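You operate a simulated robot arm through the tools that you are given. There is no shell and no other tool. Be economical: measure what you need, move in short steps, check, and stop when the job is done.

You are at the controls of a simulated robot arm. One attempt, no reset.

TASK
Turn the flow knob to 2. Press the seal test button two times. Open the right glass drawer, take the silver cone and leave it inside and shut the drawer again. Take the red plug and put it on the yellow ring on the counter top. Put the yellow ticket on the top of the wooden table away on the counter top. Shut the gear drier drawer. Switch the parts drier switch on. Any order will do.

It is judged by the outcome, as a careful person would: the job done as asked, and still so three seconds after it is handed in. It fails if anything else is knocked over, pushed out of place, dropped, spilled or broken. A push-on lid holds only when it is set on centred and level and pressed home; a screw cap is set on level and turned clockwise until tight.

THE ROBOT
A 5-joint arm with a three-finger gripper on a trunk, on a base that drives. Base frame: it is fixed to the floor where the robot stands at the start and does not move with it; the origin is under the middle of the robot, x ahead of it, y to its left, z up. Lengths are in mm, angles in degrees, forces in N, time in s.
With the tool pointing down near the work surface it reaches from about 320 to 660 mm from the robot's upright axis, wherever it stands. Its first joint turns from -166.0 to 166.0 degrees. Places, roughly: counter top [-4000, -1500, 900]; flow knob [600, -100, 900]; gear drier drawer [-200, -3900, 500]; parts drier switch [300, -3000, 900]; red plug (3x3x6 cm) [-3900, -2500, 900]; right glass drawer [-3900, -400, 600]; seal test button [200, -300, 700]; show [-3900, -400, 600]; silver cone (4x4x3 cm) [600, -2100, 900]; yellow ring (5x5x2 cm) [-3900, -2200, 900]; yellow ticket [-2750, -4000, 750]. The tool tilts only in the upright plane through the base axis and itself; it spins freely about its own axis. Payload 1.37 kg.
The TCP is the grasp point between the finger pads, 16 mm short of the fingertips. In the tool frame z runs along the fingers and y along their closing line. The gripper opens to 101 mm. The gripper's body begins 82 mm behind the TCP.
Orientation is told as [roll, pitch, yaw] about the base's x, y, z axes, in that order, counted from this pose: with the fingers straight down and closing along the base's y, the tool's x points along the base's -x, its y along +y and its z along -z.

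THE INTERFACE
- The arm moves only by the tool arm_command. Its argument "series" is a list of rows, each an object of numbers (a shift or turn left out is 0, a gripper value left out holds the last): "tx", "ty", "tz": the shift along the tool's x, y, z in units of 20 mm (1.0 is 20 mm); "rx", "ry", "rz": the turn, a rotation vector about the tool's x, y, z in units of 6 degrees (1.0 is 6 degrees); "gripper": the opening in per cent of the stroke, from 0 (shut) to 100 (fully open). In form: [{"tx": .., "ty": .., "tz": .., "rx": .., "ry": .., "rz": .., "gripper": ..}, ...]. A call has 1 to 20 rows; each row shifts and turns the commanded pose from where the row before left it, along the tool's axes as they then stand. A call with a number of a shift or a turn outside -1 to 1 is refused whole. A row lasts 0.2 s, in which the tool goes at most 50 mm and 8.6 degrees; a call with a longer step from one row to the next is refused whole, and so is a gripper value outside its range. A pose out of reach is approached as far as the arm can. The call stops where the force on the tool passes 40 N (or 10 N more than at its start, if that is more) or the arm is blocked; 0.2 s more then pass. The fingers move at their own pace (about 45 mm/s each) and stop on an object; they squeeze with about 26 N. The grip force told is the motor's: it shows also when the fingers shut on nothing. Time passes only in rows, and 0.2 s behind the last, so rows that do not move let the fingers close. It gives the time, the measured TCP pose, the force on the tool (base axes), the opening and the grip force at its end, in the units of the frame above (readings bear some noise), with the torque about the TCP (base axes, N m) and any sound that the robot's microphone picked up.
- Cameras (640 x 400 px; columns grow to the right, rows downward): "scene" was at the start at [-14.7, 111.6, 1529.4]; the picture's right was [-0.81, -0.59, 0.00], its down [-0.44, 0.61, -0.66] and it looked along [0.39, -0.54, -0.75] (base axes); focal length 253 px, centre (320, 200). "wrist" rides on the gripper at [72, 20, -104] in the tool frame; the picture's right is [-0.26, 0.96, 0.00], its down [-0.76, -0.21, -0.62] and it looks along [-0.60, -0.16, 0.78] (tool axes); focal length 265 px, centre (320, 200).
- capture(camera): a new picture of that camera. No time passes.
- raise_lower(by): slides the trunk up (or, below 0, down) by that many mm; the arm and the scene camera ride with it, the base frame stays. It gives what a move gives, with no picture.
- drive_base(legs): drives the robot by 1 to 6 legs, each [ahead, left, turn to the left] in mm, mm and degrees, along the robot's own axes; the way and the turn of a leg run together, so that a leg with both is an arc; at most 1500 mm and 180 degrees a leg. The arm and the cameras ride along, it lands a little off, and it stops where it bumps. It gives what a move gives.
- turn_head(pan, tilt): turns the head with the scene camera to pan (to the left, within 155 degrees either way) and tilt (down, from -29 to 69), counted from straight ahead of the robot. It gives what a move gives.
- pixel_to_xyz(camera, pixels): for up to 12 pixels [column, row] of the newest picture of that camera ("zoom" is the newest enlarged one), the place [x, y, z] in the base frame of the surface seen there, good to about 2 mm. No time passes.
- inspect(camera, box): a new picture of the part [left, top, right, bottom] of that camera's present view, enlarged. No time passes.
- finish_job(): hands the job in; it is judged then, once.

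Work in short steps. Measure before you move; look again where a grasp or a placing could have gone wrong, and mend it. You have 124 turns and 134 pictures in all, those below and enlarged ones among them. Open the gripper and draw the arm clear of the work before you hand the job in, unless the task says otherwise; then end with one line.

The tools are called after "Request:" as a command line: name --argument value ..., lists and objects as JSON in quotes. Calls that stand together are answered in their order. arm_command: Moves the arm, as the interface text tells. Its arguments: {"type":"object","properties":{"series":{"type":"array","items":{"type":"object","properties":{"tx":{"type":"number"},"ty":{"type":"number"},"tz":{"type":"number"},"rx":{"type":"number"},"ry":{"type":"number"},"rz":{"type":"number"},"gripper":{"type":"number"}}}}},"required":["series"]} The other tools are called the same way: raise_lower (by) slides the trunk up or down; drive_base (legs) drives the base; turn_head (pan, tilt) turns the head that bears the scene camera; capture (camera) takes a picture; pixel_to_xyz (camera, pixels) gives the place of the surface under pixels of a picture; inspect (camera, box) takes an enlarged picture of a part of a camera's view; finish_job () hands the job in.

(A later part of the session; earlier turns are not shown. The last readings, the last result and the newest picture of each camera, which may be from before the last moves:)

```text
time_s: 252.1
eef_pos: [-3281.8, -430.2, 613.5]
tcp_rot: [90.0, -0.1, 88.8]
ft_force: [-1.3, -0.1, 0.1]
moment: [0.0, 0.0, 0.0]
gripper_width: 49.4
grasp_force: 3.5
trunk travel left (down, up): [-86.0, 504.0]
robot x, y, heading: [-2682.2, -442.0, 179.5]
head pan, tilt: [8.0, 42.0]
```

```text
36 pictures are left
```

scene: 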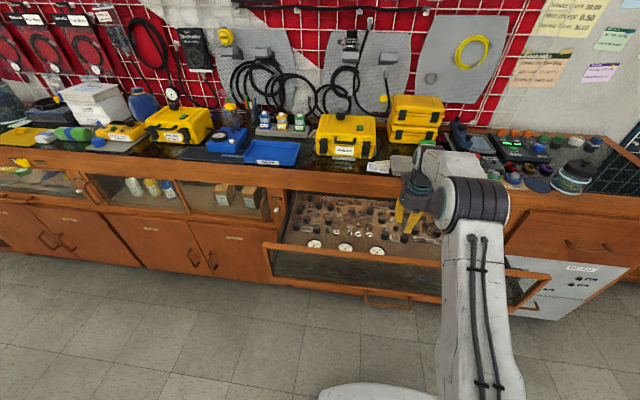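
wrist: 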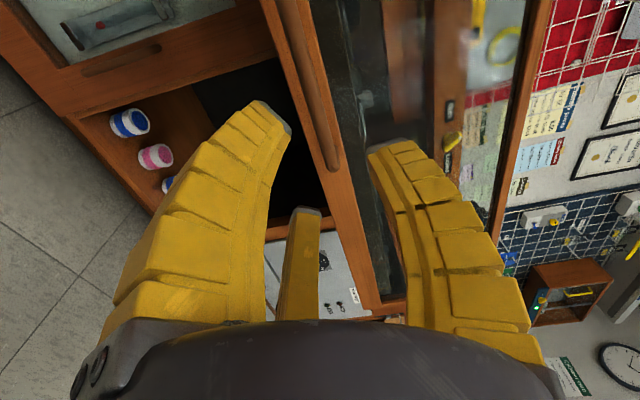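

Lined up as before; the bar seated nearer z 606, so I lower 7 mm, drive in 110, grip, and push 290 home.

Request:
raise_lower --by -7

Request:
drive_base --legs '[[110, 0, 0]]'

Request:
arm_command --series '[{"gripper": 0}, {}, {}, {}, {}]'

Request:
drive_base --legs '[[282, 0, 0]]'

Request:
inspect --camera "scene" --box '[200, 60, 560, 280]'

```text
time_s: 252.6
eef_pos: [-3281.0, -431.5, 605.4]
tcp_rot: [90.1, 0.0, 88.8]
ft_force: [0.6, 0.8, 0.6]
moment: [-0.01, -0.03, 0.01]
gripper_width: 49.8
grasp_force: 2.4
trunk travel left (down, up): [-79.0, 511.0]
robot x, y, heading: [-2679.6, -441.0, 179.7]
head pan, tilt: [8.0, 42.0]
```

```text
time_s: 253.8
eef_pos: [-3388.9, -430.2, 606.2]
tcp_rot: [90.0, 0.0, 88.8]
ft_force: [-0.6, 0.0, 0.3]
moment: [0.0, 0.02, -0.03]
gripper_width: 49.7
grasp_force: 3.4
trunk travel left (down, up): [-79.0, 511.0]
robot x, y, heading: [-2790.1, -442.3, 179.8]
head pan, tilt: [8.0, 42.0]
```

```text
time_s: 255.0
eef_pos: [-3388.6, -429.6, 605.8]
tcp_rot: [89.9, 0.0, 88.8]
ft_force: [-0.3, 1.2, -4.1]
moment: [-0.08, 0.05, 0.01]
gripper_width: 17.7
grasp_force: 27.9
trunk travel left (down, up): [-79.0, 511.0]
robot x, y, heading: [-2795.7, -444.1, 179.6]
head pan, tilt: [8.0, 42.0]
```

```text
time_s: 257.0
eef_pos: [-3674.5, -431.1, 605.3]
tcp_rot: [90.0, 0.1, 88.9]
ft_force: [-1.8, 17.1, -7.6]
moment: [-0.11, -0.01, 0.01]
gripper_width: 16.6
grasp_force: 28.5
trunk travel left (down, up): [-79.0, 511.0]
robot x, y, heading: [-3075.5, -441.9, 179.9]
head pan, tilt: [8.0, 42.0]
```

```text
1.78 times, centred on (380, 170) of scene
```

zoom: 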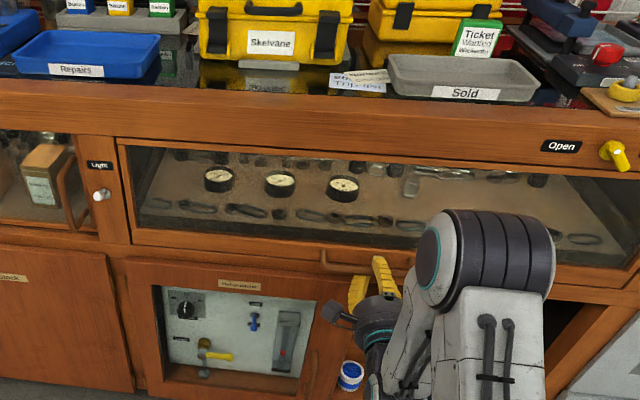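

The drawer is back to its start place with the cone standing inside (410,185). I push a last few mm, release, and back away to look for the plug and ring.

Request:
drive_base --legs '[[5, 0, 0]]'

Request:
arm_command --series '[{"gripper": 45}, {}, {}, {}]'

Request:
drive_base --legs '[[-330, 0, 0]]'

Request:
raise_lower --by 400

Request:
arm_command --series '[{"rx": 1}, {"rx": 1}, {"rx": 1}, {"rx": 1}, {"rx": 1}, {"rx": 1}, {"rx": 1}, {"rx": 1}, {"rx": 1}, {"rx": 1}, {"rx": 1}, {"rx": 1}, {"rx": 1}, {"rx": 1}, {"rx": 1}]'

Request:
drive_base --legs '[[0, 1000, 0], [0, 850, 0]]'

Request:
turn_head --pan 0 --tilt 35

Request:
capture --camera "scene"

```text
time_s: 257.7
eef_pos: [-3680.2, -431.6, 605.3]
tcp_rot: [90.0, 0.0, 89.0]
ft_force: [2.2, 4.1, -2.9]
moment: [-0.15, 0.06, -0.09]
gripper_width: 16.3
grasp_force: 28.2
trunk travel left (down, up): [-79.0, 511.0]
robot x, y, heading: [-3081.5, -441.7, 179.9]
head pan, tilt: [8.0, 42.0]
```

```text
time_s: 258.7
eef_pos: [-3680.4, -431.6, 605.6]
tcp_rot: [90.0, 0.0, 89.0]
ft_force: [0.4, -0.1, 0.7]
moment: [-0.01, 0.01, 0.01]
gripper_width: 49.4
grasp_force: 3.0
trunk travel left (down, up): [-79.0, 511.0]
robot x, y, heading: [-3079.4, -440.3, 180.1]
head pan, tilt: [8.0, 42.0]
```

```text
time_s: 260.9
eef_pos: [-3355.0, -429.3, 604.6]
tcp_rot: [90.0, 0.0, 88.6]
ft_force: [0.8, -0.1, -0.1]
moment: [0.03, -0.02, 0.02]
gripper_width: 49.6
grasp_force: 3.0
trunk travel left (down, up): [-79.0, 511.0]
robot x, y, heading: [-2755.7, -441.8, 179.7]
head pan, tilt: [8.0, 42.0]
```

```text
time_s: 264.7
eef_pos: [-3354.5, -429.0, 1005.9]
tcp_rot: [90.0, 0.0, 88.6]
ft_force: [0.9, -0.3, -0.4]
moment: [0.01, -0.01, -0.01]
gripper_width: 49.5
grasp_force: 2.5
trunk travel left (down, up): [-479.0, 111.0]
robot x, y, heading: [-2758.8, -444.0, 179.6]
head pan, tilt: [8.0, 42.0]
```

```text
time_s: 267.9
eef_pos: [-3353.1, -429.2, 1005.2]
tcp_rot: [-0.2, 0.1, 88.6]
ft_force: [0.3, 0.2, -0.1]
moment: [0.02, -0.03, 0.02]
gripper_width: 49.6
grasp_force: 2.6
trunk travel left (down, up): [-479.0, 111.0]
robot x, y, heading: [-2753.8, -443.2, 179.5]
head pan, tilt: [8.0, 42.0]
```

```text
time_s: 277.1
eef_pos: [-3359.6, -2273.7, 1004.2]
tcp_rot: [0.1, -0.1, 89.1]
ft_force: [-0.7, 0.0, 0.6]
moment: [0.0, 0.0, 0.02]
gripper_width: 49.3
grasp_force: 3.1
trunk travel left (down, up): [-479.0, 111.0]
robot x, y, heading: [-2761.2, -2281.2, -180.1]
head pan, tilt: [8.0, 42.0]
```

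```text
time_s: 277.8
eef_pos: [-3359.6, -2273.3, 1005.3]
tcp_rot: [0.0, 0.1, 89.2]
ft_force: [0.0, 0.4, 0.0]
moment: [-0.01, -0.01, -0.01]
gripper_width: 49.6
grasp_force: 2.8
trunk travel left (down, up): [-479.0, 111.0]
robot x, y, heading: [-2765.9, -2282.3, -179.7]
head pan, tilt: [0.0, 35.0]
```

```text
34 pictures are left
```

scene: 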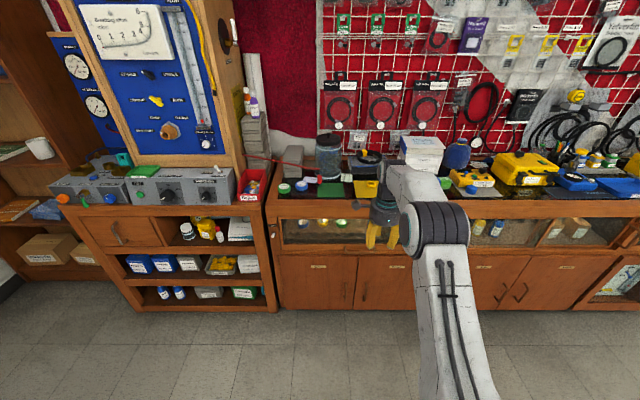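

I zoom on the counter end to find the red plug and yellow ring.

Request:
inspect --camera "scene" --box '[230, 130, 410, 235]'

```text
3.56 times, centred on (320, 182) of scene
```

zoom: 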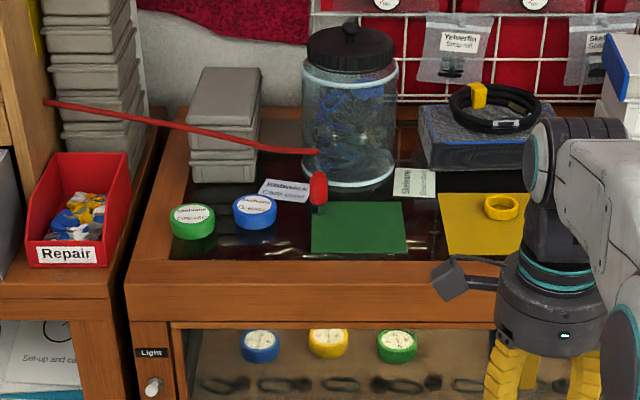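

The red plug is at (319,188) and the yellow ring at (501,206) on the yellow mat; a red cord ends near the plug. I measure and zoom closer.

Request:
pixel_to_xyz --camera "zoom" --pixels '[[319, 175], [319, 200], [310, 152], [250, 142], [50, 103], [318, 215], [501, 199], [501, 215], [485, 205], [517, 205], [360, 230], [501, 207]]'

Request:
inspect --camera "scene" --box '[295, 160, 345, 195]'

```text
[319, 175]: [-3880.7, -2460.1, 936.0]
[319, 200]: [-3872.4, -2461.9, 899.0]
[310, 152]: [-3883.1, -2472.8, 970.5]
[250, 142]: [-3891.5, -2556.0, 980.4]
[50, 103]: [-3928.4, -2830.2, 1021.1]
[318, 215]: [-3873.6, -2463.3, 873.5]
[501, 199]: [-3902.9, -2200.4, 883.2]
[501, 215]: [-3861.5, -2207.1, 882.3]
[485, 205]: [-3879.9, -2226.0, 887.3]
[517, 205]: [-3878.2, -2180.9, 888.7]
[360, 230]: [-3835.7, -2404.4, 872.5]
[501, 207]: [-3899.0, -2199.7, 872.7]
```

```text
11.43 times, centred on (320, 178) of scene
```

zoom: 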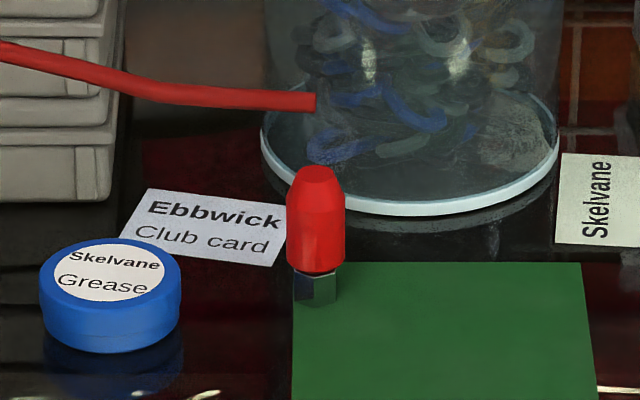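

The red tube hangs free in the air at z≈975 up to just left of the plug, and the jar stands close behind. I measure jar, tube and plug precisely on this zoom.

Request:
pixel_to_xyz --camera "zoom" --pixels '[[400, 205], [300, 180], [315, 172], [315, 190], [290, 240], [343, 240], [316, 260], [316, 290], [310, 102], [180, 92], [450, 150], [545, 140]]'

Request:
inspect --camera "scene" --box '[300, 125, 360, 185]'

Request:
pixel_to_xyz --camera "zoom" --pixels '[[310, 60], [310, 100], [310, 150], [310, 30], [230, 100], [390, 100], [310, 20]]'

```text
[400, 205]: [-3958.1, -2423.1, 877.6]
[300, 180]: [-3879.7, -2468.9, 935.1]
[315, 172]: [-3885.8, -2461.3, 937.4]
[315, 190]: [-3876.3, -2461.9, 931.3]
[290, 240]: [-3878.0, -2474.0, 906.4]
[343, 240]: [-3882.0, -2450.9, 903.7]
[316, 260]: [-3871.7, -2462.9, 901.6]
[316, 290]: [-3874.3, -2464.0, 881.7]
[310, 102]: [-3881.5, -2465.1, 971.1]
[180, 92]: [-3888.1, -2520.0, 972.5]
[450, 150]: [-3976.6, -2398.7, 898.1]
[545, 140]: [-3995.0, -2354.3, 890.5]
```

```text
6.67 times, centred on (330, 155) of scene
```

zoom: 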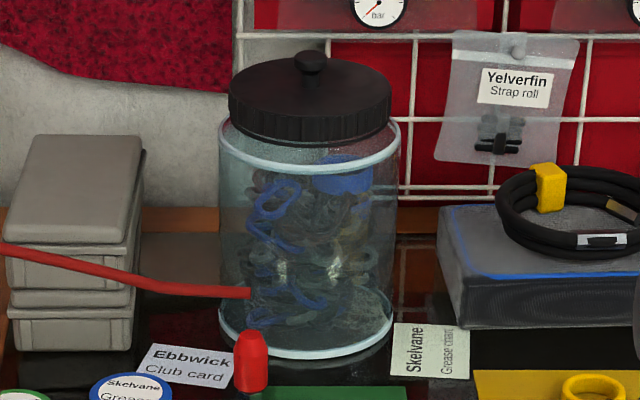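

```text
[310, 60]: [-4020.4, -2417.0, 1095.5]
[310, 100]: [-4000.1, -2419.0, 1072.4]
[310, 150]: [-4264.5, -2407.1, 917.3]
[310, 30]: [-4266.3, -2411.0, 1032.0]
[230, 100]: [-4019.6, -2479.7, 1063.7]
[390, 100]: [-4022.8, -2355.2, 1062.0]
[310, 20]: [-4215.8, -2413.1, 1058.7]
```

Jar front x≈-3958, clear of the gripper; the tube's end is right above the plug at [-3882,-2465,971]. The tool's fingers now close along x, so the tube will pass between them, with the third prong on the free +y side. I approach above.

Request:
raise_lower --by 25

Request:
drive_base --legs '[[0, 188, 0], [440, 0, 0]]'

Request:
capture --camera "wrist"

```text
time_s: 278.5
eef_pos: [-3358.2, -2274.2, 1030.6]
tcp_rot: [0.0, 0.0, 89.2]
ft_force: [-0.3, -0.6, 0.0]
moment: [0.0, -0.03, 0.01]
gripper_width: 49.4
grasp_force: 3.0
trunk travel left (down, up): [-504.0, 86.0]
robot x, y, heading: [-2765.2, -2283.1, -179.6]
head pan, tilt: [0.0, 35.0]
```

```text
time_s: 282.4
eef_pos: [-3802.7, -2458.0, 1029.4]
tcp_rot: [0.0, -0.1, 88.8]
ft_force: [-0.5, 0.0, -0.2]
moment: [-0.02, -0.01, -0.01]
gripper_width: 49.5
grasp_force: 2.5
trunk travel left (down, up): [-504.0, 86.0]
robot x, y, heading: [-3202.2, -2466.4, 180.2]
head pan, tilt: [0.0, 35.0]
```

```text
30 pictures are left
```

wrist: 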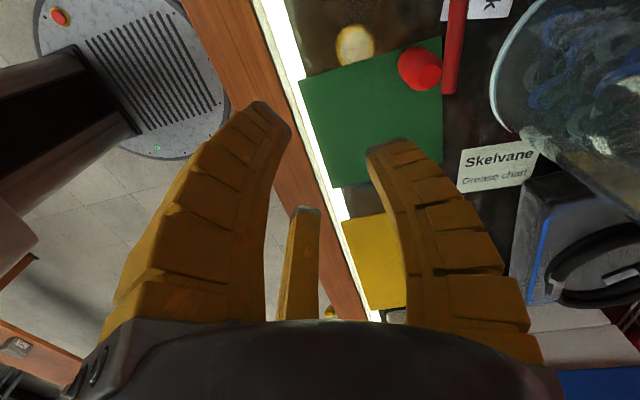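

I measure plug top (428,76) and tube end (450,90).

Request:
pixel_to_xyz --camera "wrist" --pixels '[[428, 76], [420, 70], [436, 76], [428, 88], [410, 75], [450, 90], [453, 20], [500, 100], [400, 60]]'

```text
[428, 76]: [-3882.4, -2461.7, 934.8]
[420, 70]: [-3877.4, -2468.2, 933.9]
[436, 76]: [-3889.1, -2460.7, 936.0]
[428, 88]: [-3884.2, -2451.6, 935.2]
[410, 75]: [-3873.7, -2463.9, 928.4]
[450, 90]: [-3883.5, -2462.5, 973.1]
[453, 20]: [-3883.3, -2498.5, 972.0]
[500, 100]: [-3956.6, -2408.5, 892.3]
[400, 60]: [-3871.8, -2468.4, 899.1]
```

Plug centre about (-3884,-2461). I drive 81 ahead and 3 left, then lower halfway and check.

Request:
drive_base --legs '[[81, 3, 0]]'

Request:
raise_lower --by -30

Request:
capture --camera "wrist"

```text
time_s: 283.4
eef_pos: [-3886.1, -2462.5, 1028.4]
tcp_rot: [-0.1, -0.1, 88.7]
ft_force: [-0.2, -0.2, -0.1]
moment: [-0.04, -0.05, 0.04]
gripper_width: 49.7
grasp_force: 3.4
trunk travel left (down, up): [-504.0, 86.0]
robot x, y, heading: [-3289.3, -2472.8, 179.8]
head pan, tilt: [0.0, 35.0]
```

```text
time_s: 284.2
eef_pos: [-3884.7, -2460.1, 999.7]
tcp_rot: [-0.1, 0.0, 88.9]
ft_force: [0.5, -0.5, -0.6]
moment: [0.03, -0.02, 0.05]
gripper_width: 49.5
grasp_force: 3.0
trunk travel left (down, up): [-474.0, 116.0]
robot x, y, heading: [-3286.0, -2473.2, 179.9]
head pan, tilt: [0.0, 35.0]
```

```text
29 pictures are left
```

wrist: 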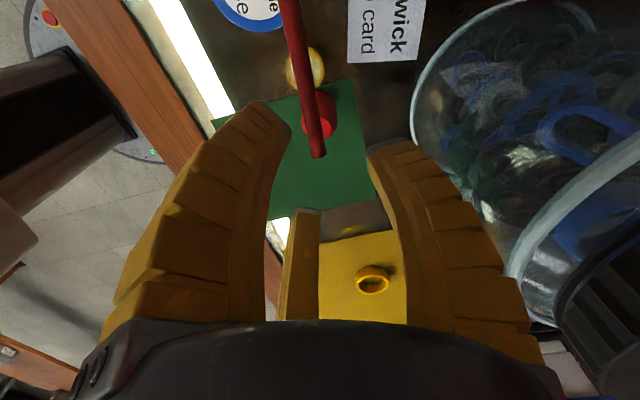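

The tube enters between the fingers with room on both sides. I lower 81 mm to TCP z≈919.

Request:
raise_lower --by -81

Request:
capture --camera "wrist"

```text
time_s: 285.4
eef_pos: [-3883.4, -2461.3, 918.5]
tcp_rot: [0.0, 0.0, 88.7]
ft_force: [0.3, -0.1, -0.4]
moment: [-0.02, 0.01, -0.01]
gripper_width: 49.4
grasp_force: 3.0
trunk travel left (down, up): [-393.0, 197.0]
robot x, y, heading: [-3286.7, -2466.2, 179.5]
head pan, tilt: [0.0, 35.0]
```

```text
28 pictures are left
```

wrist: 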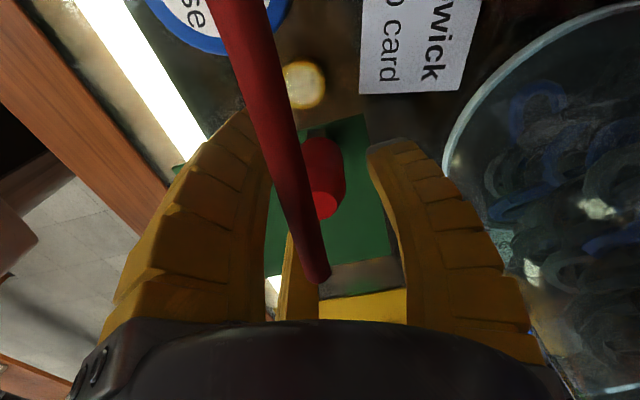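

Plug between the fingers, no contact. I close and lift just 14 mm.

Request:
arm_command --series '[{"gripper": 0}, {}, {}, {}, {}]'

Request:
raise_lower --by 14

Request:
capture --camera "wrist"

```text
time_s: 286.6
eef_pos: [-3883.6, -2461.2, 920.9]
tcp_rot: [0.1, 0.1, 88.8]
ft_force: [-1.1, -1.1, 6.2]
moment: [0.01, 0.03, 0.04]
gripper_width: 20.8
grasp_force: 25.5
trunk travel left (down, up): [-393.0, 197.0]
robot x, y, heading: [-3289.6, -2472.9, 179.8]
head pan, tilt: [0.0, 35.0]
```

```text
time_s: 287.2
eef_pos: [-3884.3, -2461.0, 933.2]
tcp_rot: [-0.1, 0.0, 88.9]
ft_force: [-0.1, -0.9, -0.3]
moment: [-0.01, -0.03, 0.02]
gripper_width: 19.4
grasp_force: 26.5
trunk travel left (down, up): [-407.0, 183.0]
robot x, y, heading: [-3284.3, -2472.0, 179.7]
head pan, tilt: [0.0, 35.0]
```

```text
27 pictures are left
```

wrist: 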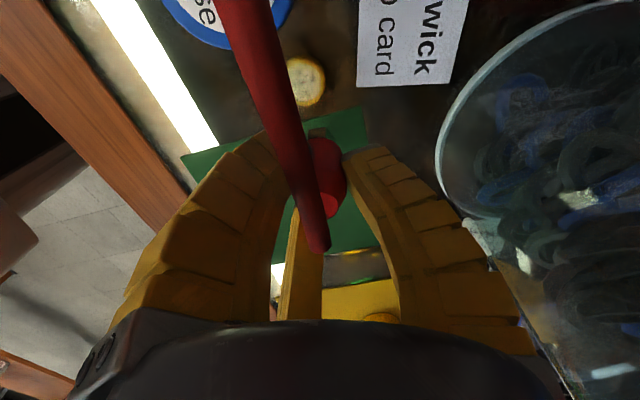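

I check that the plug rose: measure its top at (330,205) and neck (318,133).

Request:
pixel_to_xyz --camera "wrist" --pixels '[[331, 208], [331, 200], [335, 160], [318, 133], [300, 170]]'

```text
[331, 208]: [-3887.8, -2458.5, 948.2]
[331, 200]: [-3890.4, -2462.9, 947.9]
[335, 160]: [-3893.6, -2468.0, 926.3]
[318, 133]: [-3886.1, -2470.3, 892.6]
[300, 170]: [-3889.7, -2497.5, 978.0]
```

Lifted 12 mm. I strafe right 70 mm out from under the tube, then raise 60 and go over the ring.

Request:
drive_base --legs '[[0, -70, 0]]'

Request:
raise_lower --by 50

Request:
drive_base --legs '[[0, -130, 0]]'

Request:
capture --camera "wrist"

```text
time_s: 288.2
eef_pos: [-3884.7, -2389.6, 932.9]
tcp_rot: [0.0, 0.0, 88.8]
ft_force: [-0.2, -0.6, -2.1]
moment: [0.0, -0.01, 0.0]
gripper_width: 18.7
grasp_force: 26.2
trunk travel left (down, up): [-407.0, 183.0]
robot x, y, heading: [-3292.0, -2400.0, 179.8]
head pan, tilt: [0.0, 35.0]
```

```text
time_s: 289.1
eef_pos: [-3883.9, -2391.4, 983.1]
tcp_rot: [0.0, 0.1, 88.8]
ft_force: [0.1, -0.2, -0.8]
moment: [0.0, 0.01, -0.01]
gripper_width: 18.3
grasp_force: 25.4
trunk travel left (down, up): [-457.0, 133.0]
robot x, y, heading: [-3286.8, -2402.1, 179.4]
head pan, tilt: [0.0, 35.0]
```

```text
time_s: 290.4
eef_pos: [-3883.7, -2258.7, 982.2]
tcp_rot: [0.1, 0.1, 88.7]
ft_force: [0.2, 0.2, -0.6]
moment: [-0.06, 0.05, 0.0]
gripper_width: 17.8
grasp_force: 26.4
trunk travel left (down, up): [-457.0, 133.0]
robot x, y, heading: [-3287.2, -2271.7, 179.7]
head pan, tilt: [0.0, 35.0]
```

```text
26 pictures are left
```

wrist: 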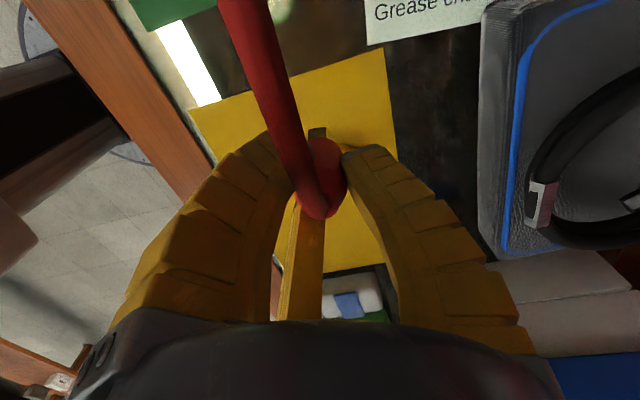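

The red tube follows the plug, so it is its tether. The width creeps down, so I check the plug's place in the grip quickly, and the ring.

Request:
pixel_to_xyz --camera "wrist" --pixels '[[333, 190], [335, 165], [325, 150], [318, 132], [318, 215], [290, 150]]'

Request:
inspect --camera "scene" --box '[300, 120, 440, 230]'

```text
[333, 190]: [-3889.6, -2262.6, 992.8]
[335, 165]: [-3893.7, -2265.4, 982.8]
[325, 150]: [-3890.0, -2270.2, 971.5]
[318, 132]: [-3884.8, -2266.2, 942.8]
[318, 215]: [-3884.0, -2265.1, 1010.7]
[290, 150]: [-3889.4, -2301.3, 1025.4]
```

```text
3.64 times, centred on (370, 175) of scene
```

zoom: 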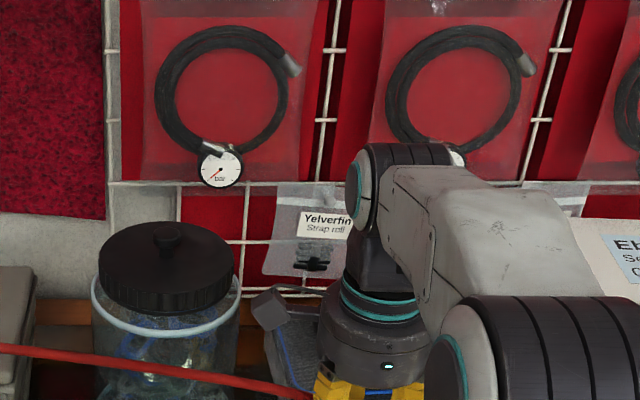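

The plug still sits +15 over the TCP, no slip. I move over the ring centre (-3880,-2203) and lower to about 5 mm above it.

Request:
drive_base --legs '[[-3, -55, 0]]'

Request:
raise_lower --by -38

Request:
capture --camera "wrist"

```text
time_s: 291.4
eef_pos: [-3879.7, -2203.7, 984.2]
tcp_rot: [0.0, 0.1, 88.8]
ft_force: [0.9, 0.5, 0.0]
moment: [-0.03, -0.02, 0.0]
gripper_width: 17.7
grasp_force: 25.7
trunk travel left (down, up): [-457.0, 133.0]
robot x, y, heading: [-3282.8, -2217.5, 180.0]
head pan, tilt: [0.0, 35.0]
```

```text
time_s: 292.2
eef_pos: [-3881.8, -2204.1, 944.4]
tcp_rot: [-0.1, 0.0, 88.8]
ft_force: [0.2, 0.5, -0.3]
moment: [0.01, -0.01, -0.02]
gripper_width: 17.7
grasp_force: 25.6
trunk travel left (down, up): [-419.0, 171.0]
robot x, y, heading: [-3285.0, -2215.5, 179.9]
head pan, tilt: [0.0, 35.0]
```

```text
24 pictures are left
```

wrist: 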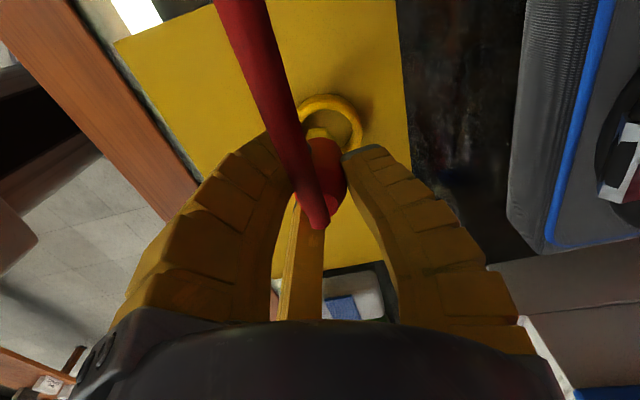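

The ring shows at (332,115) just under the neck. I zoom and measure both.

Request:
inspect --camera "wrist" --box '[270, 70, 400, 170]'

Request:
pixel_to_xyz --camera "zoom" --pixels '[[310, 125], [290, 150], [185, 175], [415, 260], [315, 155], [300, 185], [235, 255], [300, 225], [260, 270]]'

```text
4.00 times, centred on (335, 120) of wrist
```

zoom: 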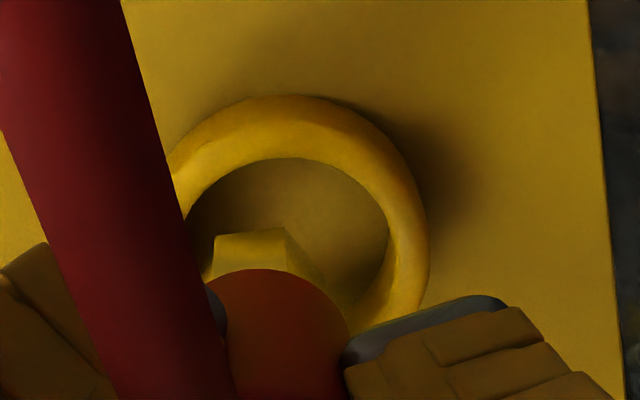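

```text
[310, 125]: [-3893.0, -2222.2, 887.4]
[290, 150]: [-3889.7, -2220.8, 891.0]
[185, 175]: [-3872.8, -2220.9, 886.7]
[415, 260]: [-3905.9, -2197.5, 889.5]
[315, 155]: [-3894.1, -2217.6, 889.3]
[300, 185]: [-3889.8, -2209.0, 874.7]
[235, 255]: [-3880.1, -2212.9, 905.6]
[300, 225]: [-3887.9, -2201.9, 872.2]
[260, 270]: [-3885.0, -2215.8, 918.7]
```

The hole (about 29 mm) is wider than the neck, and they are concentric within 1–2 mm. I lower 22 mm in small steps, watching force.

Request:
arm_command --series '[{"tz": 0.25}, {"tz": 0.25}, {"tz": 0.25}, {"tz": 0.15}, {"tz": 0.1}, {}]'

```text
time_s: 293.6
eef_pos: [-3880.3, -2203.7, 925.6]
tcp_rot: [0.2, 0.0, 88.8]
ft_force: [-2.0, -1.6, 19.3]
moment: [-0.04, 0.1, 0.03]
gripper_width: 25.5
grasp_force: 26.3
trunk travel left (down, up): [-419.0, 171.0]
robot x, y, heading: [-3284.3, -2216.3, 179.7]
head pan, tilt: [0.0, 35.0]
```

Contact (19 N), and the fingers widened to 25.5. I look.

Request:
capture --camera "wrist"

Request:
pixel_to_xyz --camera "wrist" --pixels '[[330, 200], [335, 185], [325, 120], [330, 150]]'

```text
22 pictures are left
```

wrist: 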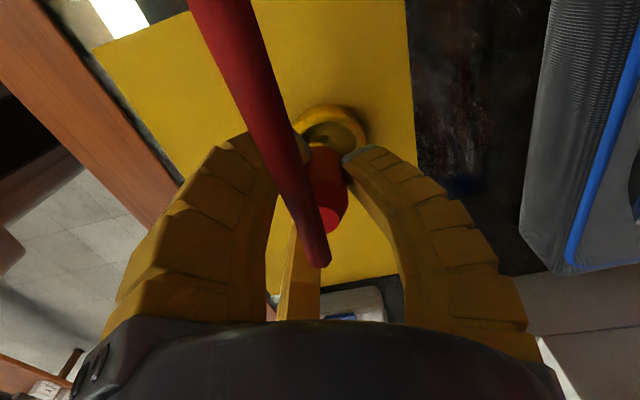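

```text
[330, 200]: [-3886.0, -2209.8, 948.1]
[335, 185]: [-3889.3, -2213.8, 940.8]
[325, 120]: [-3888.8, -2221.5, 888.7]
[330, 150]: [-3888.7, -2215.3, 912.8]
```

The plug's top is at about 949, so the neck rests on the rim; reworking the scene points puts the ring centre at x≈-3884.5, i.e. 4 mm further. I lift 4 mm, shift 4 mm, and lower again.

Request:
arm_command --series '[{"tz": -0.3}, {"ty": 0.2}, {"tz": 0.15}, {"tz": 0.15}, {"tz": 0.1}, {}]'

Request:
inspect --camera "wrist" --box '[260, 80, 400, 280]'

Request:
pixel_to_xyz --camera "wrist" --pixels '[[330, 200], [331, 215], [335, 185], [330, 150]]'

```text
time_s: 295.0
eef_pos: [-3884.3, -2203.5, 926.1]
tcp_rot: [0.2, 0.0, 88.8]
ft_force: [2.3, 1.6, 19.1]
moment: [0.13, -0.11, 0.01]
gripper_width: 24.4
grasp_force: 25.9
trunk travel left (down, up): [-419.0, 171.0]
robot x, y, heading: [-3280.3, -2217.8, 179.9]
head pan, tilt: [0.0, 35.0]
```

```text
2.00 times, centred on (330, 180) of wrist
```

zoom: 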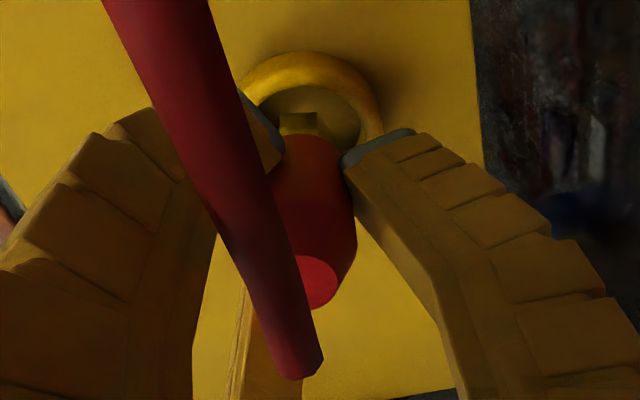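

```text
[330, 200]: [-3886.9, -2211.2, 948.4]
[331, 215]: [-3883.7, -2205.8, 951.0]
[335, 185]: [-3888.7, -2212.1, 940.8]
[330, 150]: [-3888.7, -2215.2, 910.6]
```

I measure the visible neck bottom and ring around it in this zoom.

Request:
pixel_to_xyz --camera "zoom" --pixels '[[298, 125], [298, 115], [315, 118], [283, 118], [298, 100], [345, 110], [300, 72], [360, 120], [298, 135], [372, 135]]'

```text
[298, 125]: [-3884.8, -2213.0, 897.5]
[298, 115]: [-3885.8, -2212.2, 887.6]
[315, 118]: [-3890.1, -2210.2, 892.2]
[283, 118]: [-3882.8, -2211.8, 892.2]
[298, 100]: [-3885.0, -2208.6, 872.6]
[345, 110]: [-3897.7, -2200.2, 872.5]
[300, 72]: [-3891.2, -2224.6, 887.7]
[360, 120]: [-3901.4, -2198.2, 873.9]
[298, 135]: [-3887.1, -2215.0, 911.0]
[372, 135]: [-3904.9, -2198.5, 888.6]
```

The support force acts within 3 mm of the axis, so the plug rests centrally on the ring at z≈887 rather than catching on one side. I ease off the pressure, open gradually, and check that it stands.

Request:
arm_command --series '[{"tz": -0.12}, {}, {"gripper": 30}, {"gripper": 35}, {}]'

Request:
inspect --camera "wrist" --box '[260, 80, 400, 280]'

```text
time_s: 296.2
eef_pos: [-3883.1, -2204.7, 924.5]
tcp_rot: [-0.1, -0.1, 88.8]
ft_force: [-0.6, -0.9, 1.0]
moment: [0.01, -0.02, 0.0]
gripper_width: 39.8
grasp_force: 3.9
trunk travel left (down, up): [-419.0, 171.0]
robot x, y, heading: [-3280.7, -2214.2, 179.8]
head pan, tilt: [0.0, 35.0]
```

```text
2.00 times, centred on (330, 180) of wrist
```

zoom: 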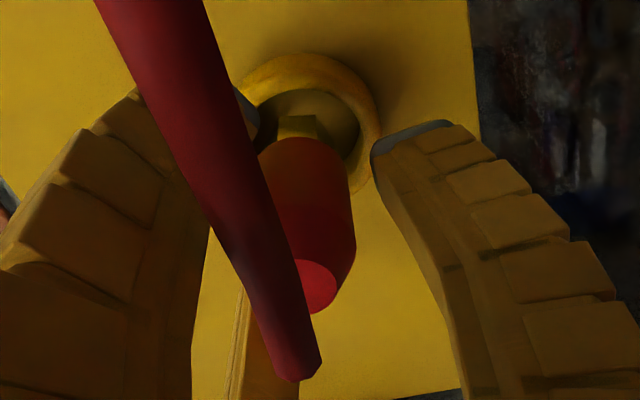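

The plug stands on the ring. I open a little more and rise straight up, with the tether passing between the fingers.

Request:
arm_command --series '[{"gripper": 50}, {}, {"tz": -0.5}, {"tz": -0.5}]'

Request:
raise_lower --by 90

Request:
drive_base --legs '[[-500, 0, 0]]'

Request:
inspect --camera "scene" --box '[230, 100, 410, 210]'

```text
time_s: 297.2
eef_pos: [-3884.7, -2204.3, 946.4]
tcp_rot: [0.0, 0.0, 88.7]
ft_force: [0.1, 0.0, -0.1]
moment: [-0.02, 0.03, -0.02]
gripper_width: 54.3
grasp_force: 2.9
trunk travel left (down, up): [-419.0, 171.0]
robot x, y, heading: [-3284.7, -2215.9, 179.8]
head pan, tilt: [0.0, 35.0]
```

```text
time_s: 298.4
eef_pos: [-3885.0, -2201.7, 1036.1]
tcp_rot: [0.1, -0.1, 88.8]
ft_force: [0.2, -0.2, 0.4]
moment: [0.05, 0.01, -0.04]
gripper_width: 54.3
grasp_force: 2.7
trunk travel left (down, up): [-509.0, 81.0]
robot x, y, heading: [-3283.9, -2216.1, 179.7]
head pan, tilt: [0.0, 35.0]
```

```text
time_s: 301.4
eef_pos: [-3377.8, -2205.6, 1036.4]
tcp_rot: [0.1, 0.0, 88.8]
ft_force: [0.7, 0.2, -0.3]
moment: [-0.04, -0.01, 0.0]
gripper_width: 54.4
grasp_force: 2.7
trunk travel left (down, up): [-509.0, 81.0]
robot x, y, heading: [-2782.0, -2218.2, 180.0]
head pan, tilt: [0.0, 35.0]
```

```text
3.56 times, centred on (320, 155) of scene
```

zoom: 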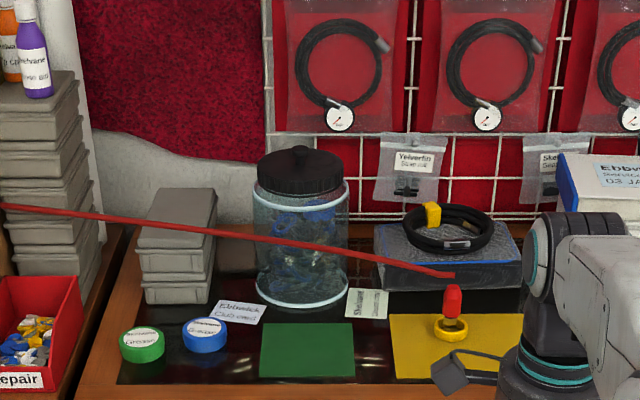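

The plug stands upright on the ring, tether and surroundings in order. Next the yellow ticket: I strafe to y≈-2900, turn to face -y, and look at the wooden table.

Request:
drive_base --legs '[[0, 650, 0], [0, 0, 90]]'

Request:
turn_head --pan 5 --tilt 35

Request:
capture --camera "scene"

```text
time_s: 308.9
eef_pos: [-2782.2, -3475.2, 1036.2]
tcp_rot: [0.0, 0.1, 179.3]
ft_force: [-0.3, 0.1, -0.8]
moment: [-0.01, 0.01, 0.0]
gripper_width: 54.3
grasp_force: 2.8
trunk travel left (down, up): [-509.0, 81.0]
robot x, y, heading: [-2772.3, -2871.2, -89.6]
head pan, tilt: [0.0, 35.0]
```

```text
time_s: 309.5
eef_pos: [-2782.4, -3474.8, 1035.6]
tcp_rot: [0.0, 0.0, 179.2]
ft_force: [-0.2, -0.4, -0.7]
moment: [-0.03, -0.02, 0.02]
gripper_width: 54.5
grasp_force: 2.8
trunk travel left (down, up): [-509.0, 81.0]
robot x, y, heading: [-2775.1, -2873.7, -89.6]
head pan, tilt: [5.0, 35.0]
```

```text
18 pictures are left
```

scene: 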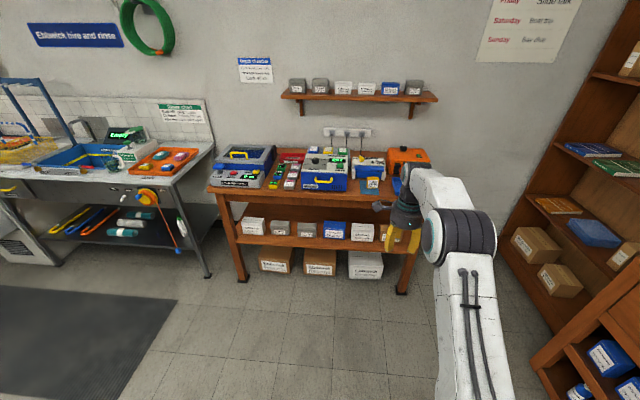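

I zoom on the table's right end for the ticket.

Request:
inspect --camera "scene" --box '[330, 140, 440, 210]'

```text
5.71 times, centred on (385, 175) of scene
```

zoom: 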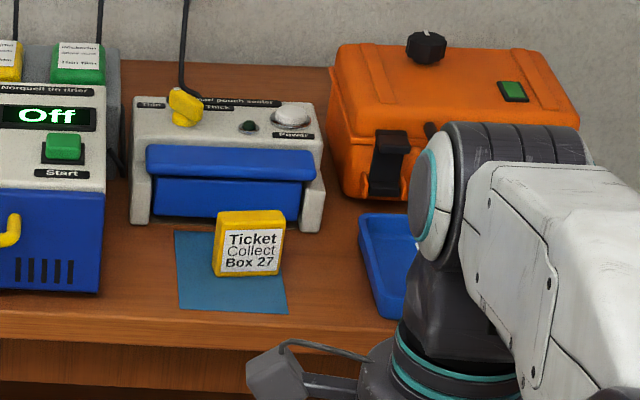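

The yellow ticket stands at (250,243) on the blue mat. I measure it.

Request:
pixel_to_xyz --camera "zoom" --pixels '[[250, 214], [218, 216], [282, 216], [216, 275], [277, 275], [248, 250], [250, 300], [245, 185], [370, 260], [300, 230]]'

```text
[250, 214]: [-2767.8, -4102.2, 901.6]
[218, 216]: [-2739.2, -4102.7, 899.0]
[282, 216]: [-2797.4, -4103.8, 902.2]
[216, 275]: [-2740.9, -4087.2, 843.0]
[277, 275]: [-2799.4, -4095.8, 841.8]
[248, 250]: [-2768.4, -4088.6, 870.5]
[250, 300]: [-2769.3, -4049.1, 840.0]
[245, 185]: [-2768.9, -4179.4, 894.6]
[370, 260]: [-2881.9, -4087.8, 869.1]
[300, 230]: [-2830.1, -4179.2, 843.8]
```

The ticket is 60 wide (x), 60 tall (z 841–902) and about 15–20 thick, centred at about [-2769,-4097]. I will grip it across its width (along x). I check the clearance to the sealer behind it while spinning the tool 90° and opening.

Request:
pixel_to_xyz --camera "zoom" --pixels '[[200, 200], [200, 165], [300, 195], [305, 215], [260, 204], [250, 212], [60, 280]]'

Request:
arm_command --series '[{"rz": -1, "gripper": 74}, {"rz": -1}, {"rz": -1}, {"rz": -1}, {"rz": -1}, {"rz": -1}, {"rz": -1}, {"rz": -1}, {"rz": -1}, {"rz": -1}, {"rz": -1}, {"rz": -1}, {"rz": -1}, {"rz": -1}, {"rz": -1}]'

Request:
drive_base --legs '[[540, -10, 0]]'

Request:
capture --camera "wrist"

```text
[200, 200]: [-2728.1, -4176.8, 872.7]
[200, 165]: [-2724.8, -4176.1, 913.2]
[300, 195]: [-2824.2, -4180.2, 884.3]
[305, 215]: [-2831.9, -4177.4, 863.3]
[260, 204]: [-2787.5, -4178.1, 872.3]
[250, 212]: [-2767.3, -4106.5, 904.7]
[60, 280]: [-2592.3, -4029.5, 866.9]
```

```text
time_s: 312.7
eef_pos: [-2782.9, -3473.6, 1035.9]
tcp_rot: [0.0, 0.0, -90.7]
ft_force: [-0.6, 0.5, 0.5]
moment: [-0.03, 0.02, 0.01]
gripper_width: 77.2
grasp_force: 1.9
trunk travel left (down, up): [-509.0, 81.0]
robot x, y, heading: [-2774.9, -2875.7, -89.6]
head pan, tilt: [5.0, 35.0]
```

```text
time_s: 315.8
eef_pos: [-2790.3, -4011.9, 1034.9]
tcp_rot: [0.0, 0.0, -90.8]
ft_force: [-0.2, -0.7, -0.3]
moment: [0.0, -0.03, 0.0]
gripper_width: 77.3
grasp_force: 2.3
trunk travel left (down, up): [-509.0, 81.0]
robot x, y, heading: [-2783.6, -3415.1, -89.5]
head pan, tilt: [5.0, 35.0]
```

```text
16 pictures are left
```

wrist: 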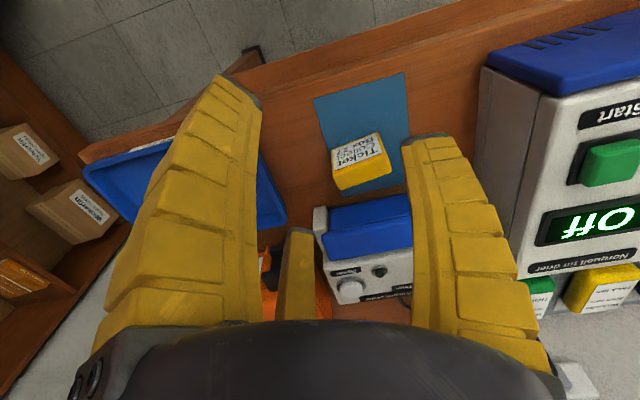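

I measure the ticket's top face here.

Request:
pixel_to_xyz --camera "wrist" --pixels '[[340, 180], [388, 168], [363, 175], [363, 183], [362, 168], [333, 150], [382, 135], [344, 189], [390, 177]]'

```text
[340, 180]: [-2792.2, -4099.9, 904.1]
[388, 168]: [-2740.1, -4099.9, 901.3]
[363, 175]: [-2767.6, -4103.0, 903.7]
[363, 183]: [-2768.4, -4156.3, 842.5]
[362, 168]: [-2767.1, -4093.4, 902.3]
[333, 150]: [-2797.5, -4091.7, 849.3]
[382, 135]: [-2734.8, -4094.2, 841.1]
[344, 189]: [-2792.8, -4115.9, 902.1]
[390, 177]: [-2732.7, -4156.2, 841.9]
```

Ticket centre (-2768,-4101). I shift 22 mm left and 87 ahead, then lower most of the way and check.

Request:
drive_base --legs '[[87, 22, 0.4]]'

Request:
raise_lower --by -110

Request:
capture --camera "wrist"

```text
time_s: 316.9
eef_pos: [-2761.5, -4100.1, 1034.3]
tcp_rot: [0.1, 0.2, -90.2]
ft_force: [-0.3, -0.2, -0.1]
moment: [0.04, 0.02, -0.02]
gripper_width: 77.4
grasp_force: 1.4
trunk travel left (down, up): [-509.0, 81.0]
robot x, y, heading: [-2760.5, -3498.4, -89.3]
head pan, tilt: [5.0, 35.0]
```

```text
time_s: 318.4
eef_pos: [-2762.5, -4097.6, 925.1]
tcp_rot: [0.0, 0.0, -90.2]
ft_force: [0.1, 0.1, -0.4]
moment: [0.01, 0.0, -0.04]
gripper_width: 77.3
grasp_force: 2.4
trunk travel left (down, up): [-399.0, 191.0]
robot x, y, heading: [-2760.4, -3499.3, -89.4]
head pan, tilt: [5.0, 35.0]
```

```text
15 pictures are left
```

wrist: 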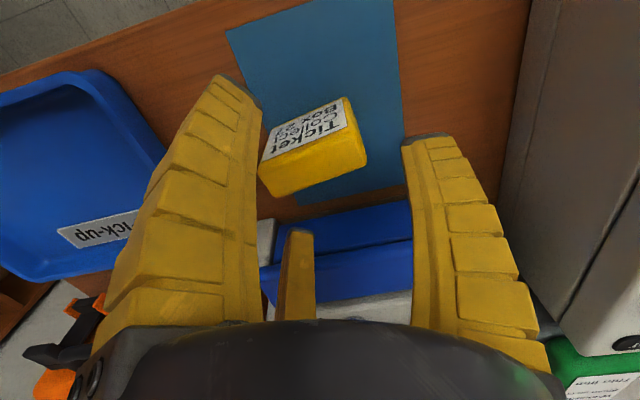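

The TCP is 6 mm off in x. I shift right 6 mm, lower 40 mm, and close.

Request:
drive_base --legs '[[3, -6, 0]]'

Request:
arm_command --series '[{"tz": 0.4}, {"tz": 0.5}, {"tz": 0.5}, {"tz": 0.5}, {}]'

Request:
arm_command --series '[{"gripper": 30}, {}, {}, {}, {}]'

Request:
raise_lower --by 60

Request:
capture --camera "wrist"

```text
time_s: 319.1
eef_pos: [-2769.3, -4101.1, 924.9]
tcp_rot: [0.0, 0.0, -90.2]
ft_force: [-0.4, -0.3, -0.1]
moment: [-0.01, 0.0, -0.01]
gripper_width: 77.3
grasp_force: 2.0
trunk travel left (down, up): [-399.0, 191.0]
robot x, y, heading: [-2764.9, -3498.6, -89.3]
head pan, tilt: [5.0, 35.0]
```

```text
time_s: 320.3
eef_pos: [-2768.2, -4101.8, 887.7]
tcp_rot: [-0.1, 0.0, -90.2]
ft_force: [-0.5, 0.1, 0.4]
moment: [-0.01, -0.01, -0.02]
gripper_width: 77.0
grasp_force: 1.8
trunk travel left (down, up): [-399.0, 191.0]
robot x, y, heading: [-2765.2, -3502.0, -89.2]
head pan, tilt: [5.0, 35.0]
```

```text
time_s: 321.5
eef_pos: [-2767.3, -4101.5, 888.5]
tcp_rot: [0.1, -0.1, -90.2]
ft_force: [-0.4, -0.4, -0.4]
moment: [0.0, 0.01, 0.0]
gripper_width: 35.3
grasp_force: 3.8
trunk travel left (down, up): [-399.0, 191.0]
robot x, y, heading: [-2764.9, -3497.3, -89.3]
head pan, tilt: [5.0, 35.0]
```

```text
time_s: 322.5
eef_pos: [-2767.5, -4101.6, 948.1]
tcp_rot: [0.0, 0.0, -90.2]
ft_force: [0.3, -1.3, 0.0]
moment: [-0.01, -0.02, 0.01]
gripper_width: 35.1
grasp_force: 3.7
trunk travel left (down, up): [-459.0, 131.0]
robot x, y, heading: [-2765.7, -3496.3, -89.0]
head pan, tilt: [5.0, 35.0]
```

```text
14 pictures are left
```

wrist: 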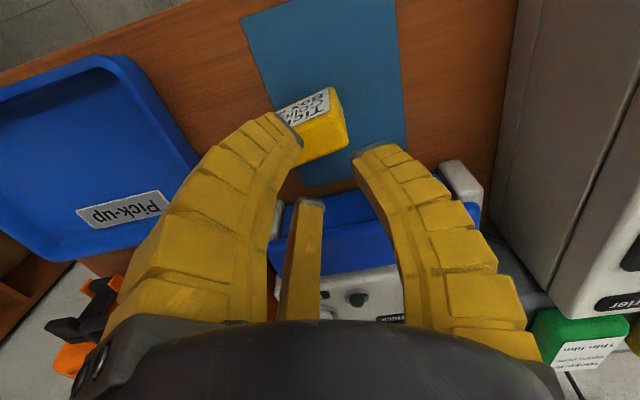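

The fingers closed past it without gripping, and the ticket still stands on the mat. I remeasure it from here.

Request:
pixel_to_xyz --camera "wrist" --pixels '[[325, 130], [320, 145], [335, 95], [345, 120], [310, 110], [318, 125], [305, 155], [340, 140], [285, 108], [278, 148]]'

Request:
inspect --camera "scene" --box '[320, 170, 430, 240]'

```text
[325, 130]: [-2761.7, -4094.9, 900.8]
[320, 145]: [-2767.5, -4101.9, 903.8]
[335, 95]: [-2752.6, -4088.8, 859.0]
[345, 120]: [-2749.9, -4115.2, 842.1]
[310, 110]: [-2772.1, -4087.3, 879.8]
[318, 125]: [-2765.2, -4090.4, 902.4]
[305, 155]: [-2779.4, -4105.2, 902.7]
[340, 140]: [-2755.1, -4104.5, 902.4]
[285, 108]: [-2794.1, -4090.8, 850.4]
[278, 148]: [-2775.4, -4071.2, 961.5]
```

```text
5.71 times, centred on (375, 205) of scene
```

zoom: 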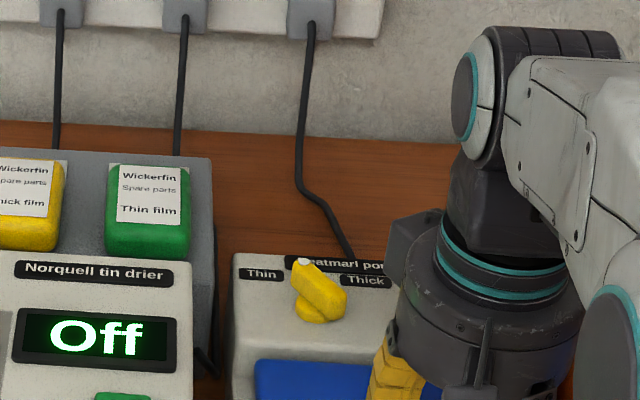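

I look closely at how the ticket stands now.

Request:
inspect --camera "wrist" --box '[230, 60, 400, 180]'

Request:
pixel_to_xyz --camera "zoom" --pixels '[[400, 110], [430, 250], [300, 330], [280, 280], [180, 190], [160, 170], [370, 200], [380, 125]]'

```text
3.33 times, centred on (315, 120) of wrist
```

zoom: 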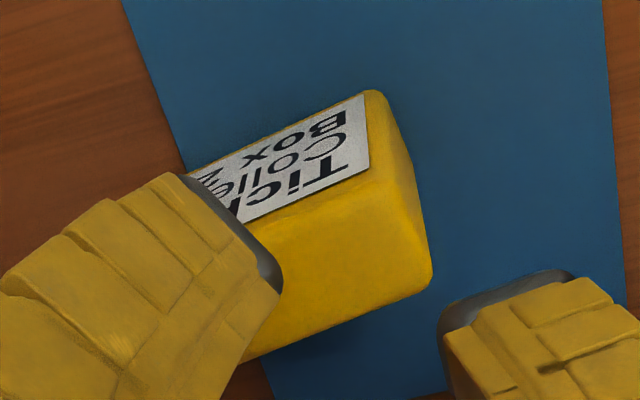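

```text
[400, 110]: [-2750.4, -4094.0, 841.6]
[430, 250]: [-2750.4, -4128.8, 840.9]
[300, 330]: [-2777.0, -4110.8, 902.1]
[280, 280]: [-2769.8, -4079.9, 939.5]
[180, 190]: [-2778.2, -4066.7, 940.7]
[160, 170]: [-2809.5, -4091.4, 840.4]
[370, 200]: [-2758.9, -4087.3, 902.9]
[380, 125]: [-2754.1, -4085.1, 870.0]
```

The ticket slid about 12 mm but stands straight: x -2753…-2811, y -4087…-4111. I will grip it across its thickness instead, as worked for the other parts: raise, spin -90° (third prong to the free +x side), then lower at its +x part.

Request:
arm_command --series '[{"rz": -1, "gripper": 52, "tx": 0.12}, {"rz": -1}, {"rz": -1}, {"rz": -1}, {"rz": -1}, {"rz": -1}, {"rz": -1}, {"rz": -1}, {"rz": -1}, {"rz": -1}, {"rz": -1}, {"rz": -1}, {"rz": -1}, {"rz": -1}, {"rz": -1}]'

Request:
capture --camera "wrist"

```text
time_s: 325.7
eef_pos: [-2768.6, -4097.9, 948.2]
tcp_rot: [0.0, 0.0, -0.1]
ft_force: [-0.6, -0.3, 1.0]
moment: [0.01, 0.0, 0.03]
gripper_width: 56.1
grasp_force: 2.6
trunk travel left (down, up): [-459.0, 131.0]
robot x, y, heading: [-2764.5, -3502.3, -89.2]
head pan, tilt: [5.0, 35.0]
```

```text
11 pictures are left
```

wrist: 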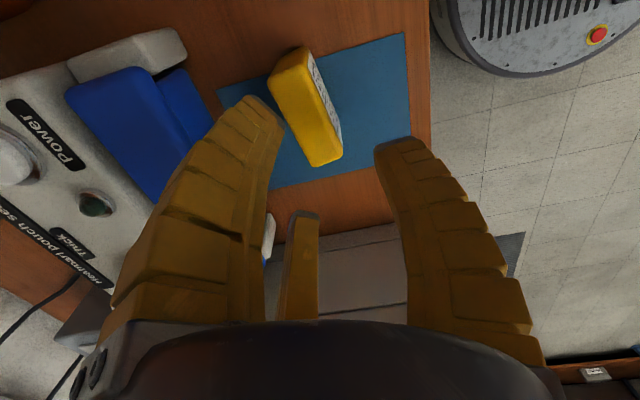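

The ticket lies between the fingers. I lower 64 mm and close fully.

Request:
arm_command --series '[{"tz": 0.8}, {"tz": 0.8}, {"tz": 0.8}, {"tz": 0.8}, {}, {"gripper": 0}, {}, {}, {}, {}, {}]'

Request:
raise_lower --by 100

Request:
capture --camera "wrist"

```text
time_s: 326.6
eef_pos: [-2772.6, -4106.7, 907.7]
tcp_rot: [-2.1, 0.0, -0.7]
ft_force: [-4.1, -3.5, 24.2]
moment: [-0.36, 0.74, -0.02]
gripper_width: 66.4
grasp_force: 4.9
trunk travel left (down, up): [-459.0, 131.0]
robot x, y, heading: [-2764.9, -3502.2, -89.2]
head pan, tilt: [5.0, 35.0]
stopped in row 4: the force on the tool passed its limit at 45 N (the readings are from after the stop); the commanded pose is now the measured one
```

```text
time_s: 327.9
eef_pos: [-2770.4, -4104.6, 1000.2]
tcp_rot: [-1.2, 0.0, -0.6]
ft_force: [-0.4, 0.1, 0.0]
moment: [-0.01, -0.01, -0.04]
gripper_width: 56.2
grasp_force: 2.3
trunk travel left (down, up): [-559.0, 31.0]
robot x, y, heading: [-2768.0, -3502.2, -89.1]
head pan, tilt: [5.0, 35.0]
```

```text
10 pictures are left
```

wrist: 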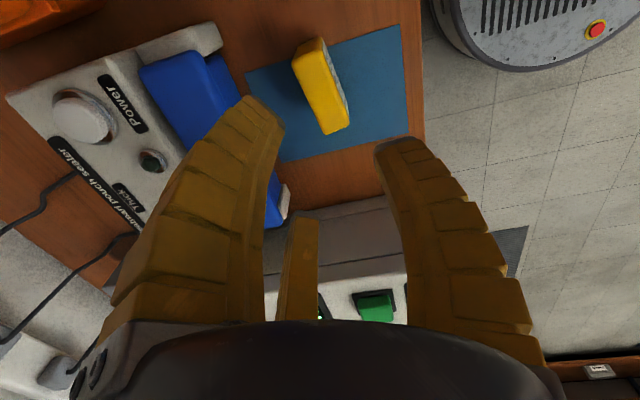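

The contact point shows the gripper is really a three-jaw one: one finger at tool +y and two at tool -y, 120° apart. So I should open fully, centre on the ticket, and let the pair close on its back face. I remeasure the ticket.

Request:
pixel_to_xyz --camera "wrist" --pixels '[[298, 60], [320, 42], [323, 130], [347, 122], [312, 85], [335, 85], [303, 70], [330, 130]]'

```text
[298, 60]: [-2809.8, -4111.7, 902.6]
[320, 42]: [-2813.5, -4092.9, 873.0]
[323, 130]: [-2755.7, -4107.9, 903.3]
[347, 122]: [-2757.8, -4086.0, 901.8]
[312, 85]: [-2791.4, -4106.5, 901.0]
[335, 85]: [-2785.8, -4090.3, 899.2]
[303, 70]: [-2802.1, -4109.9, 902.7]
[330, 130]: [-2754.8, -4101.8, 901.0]
```

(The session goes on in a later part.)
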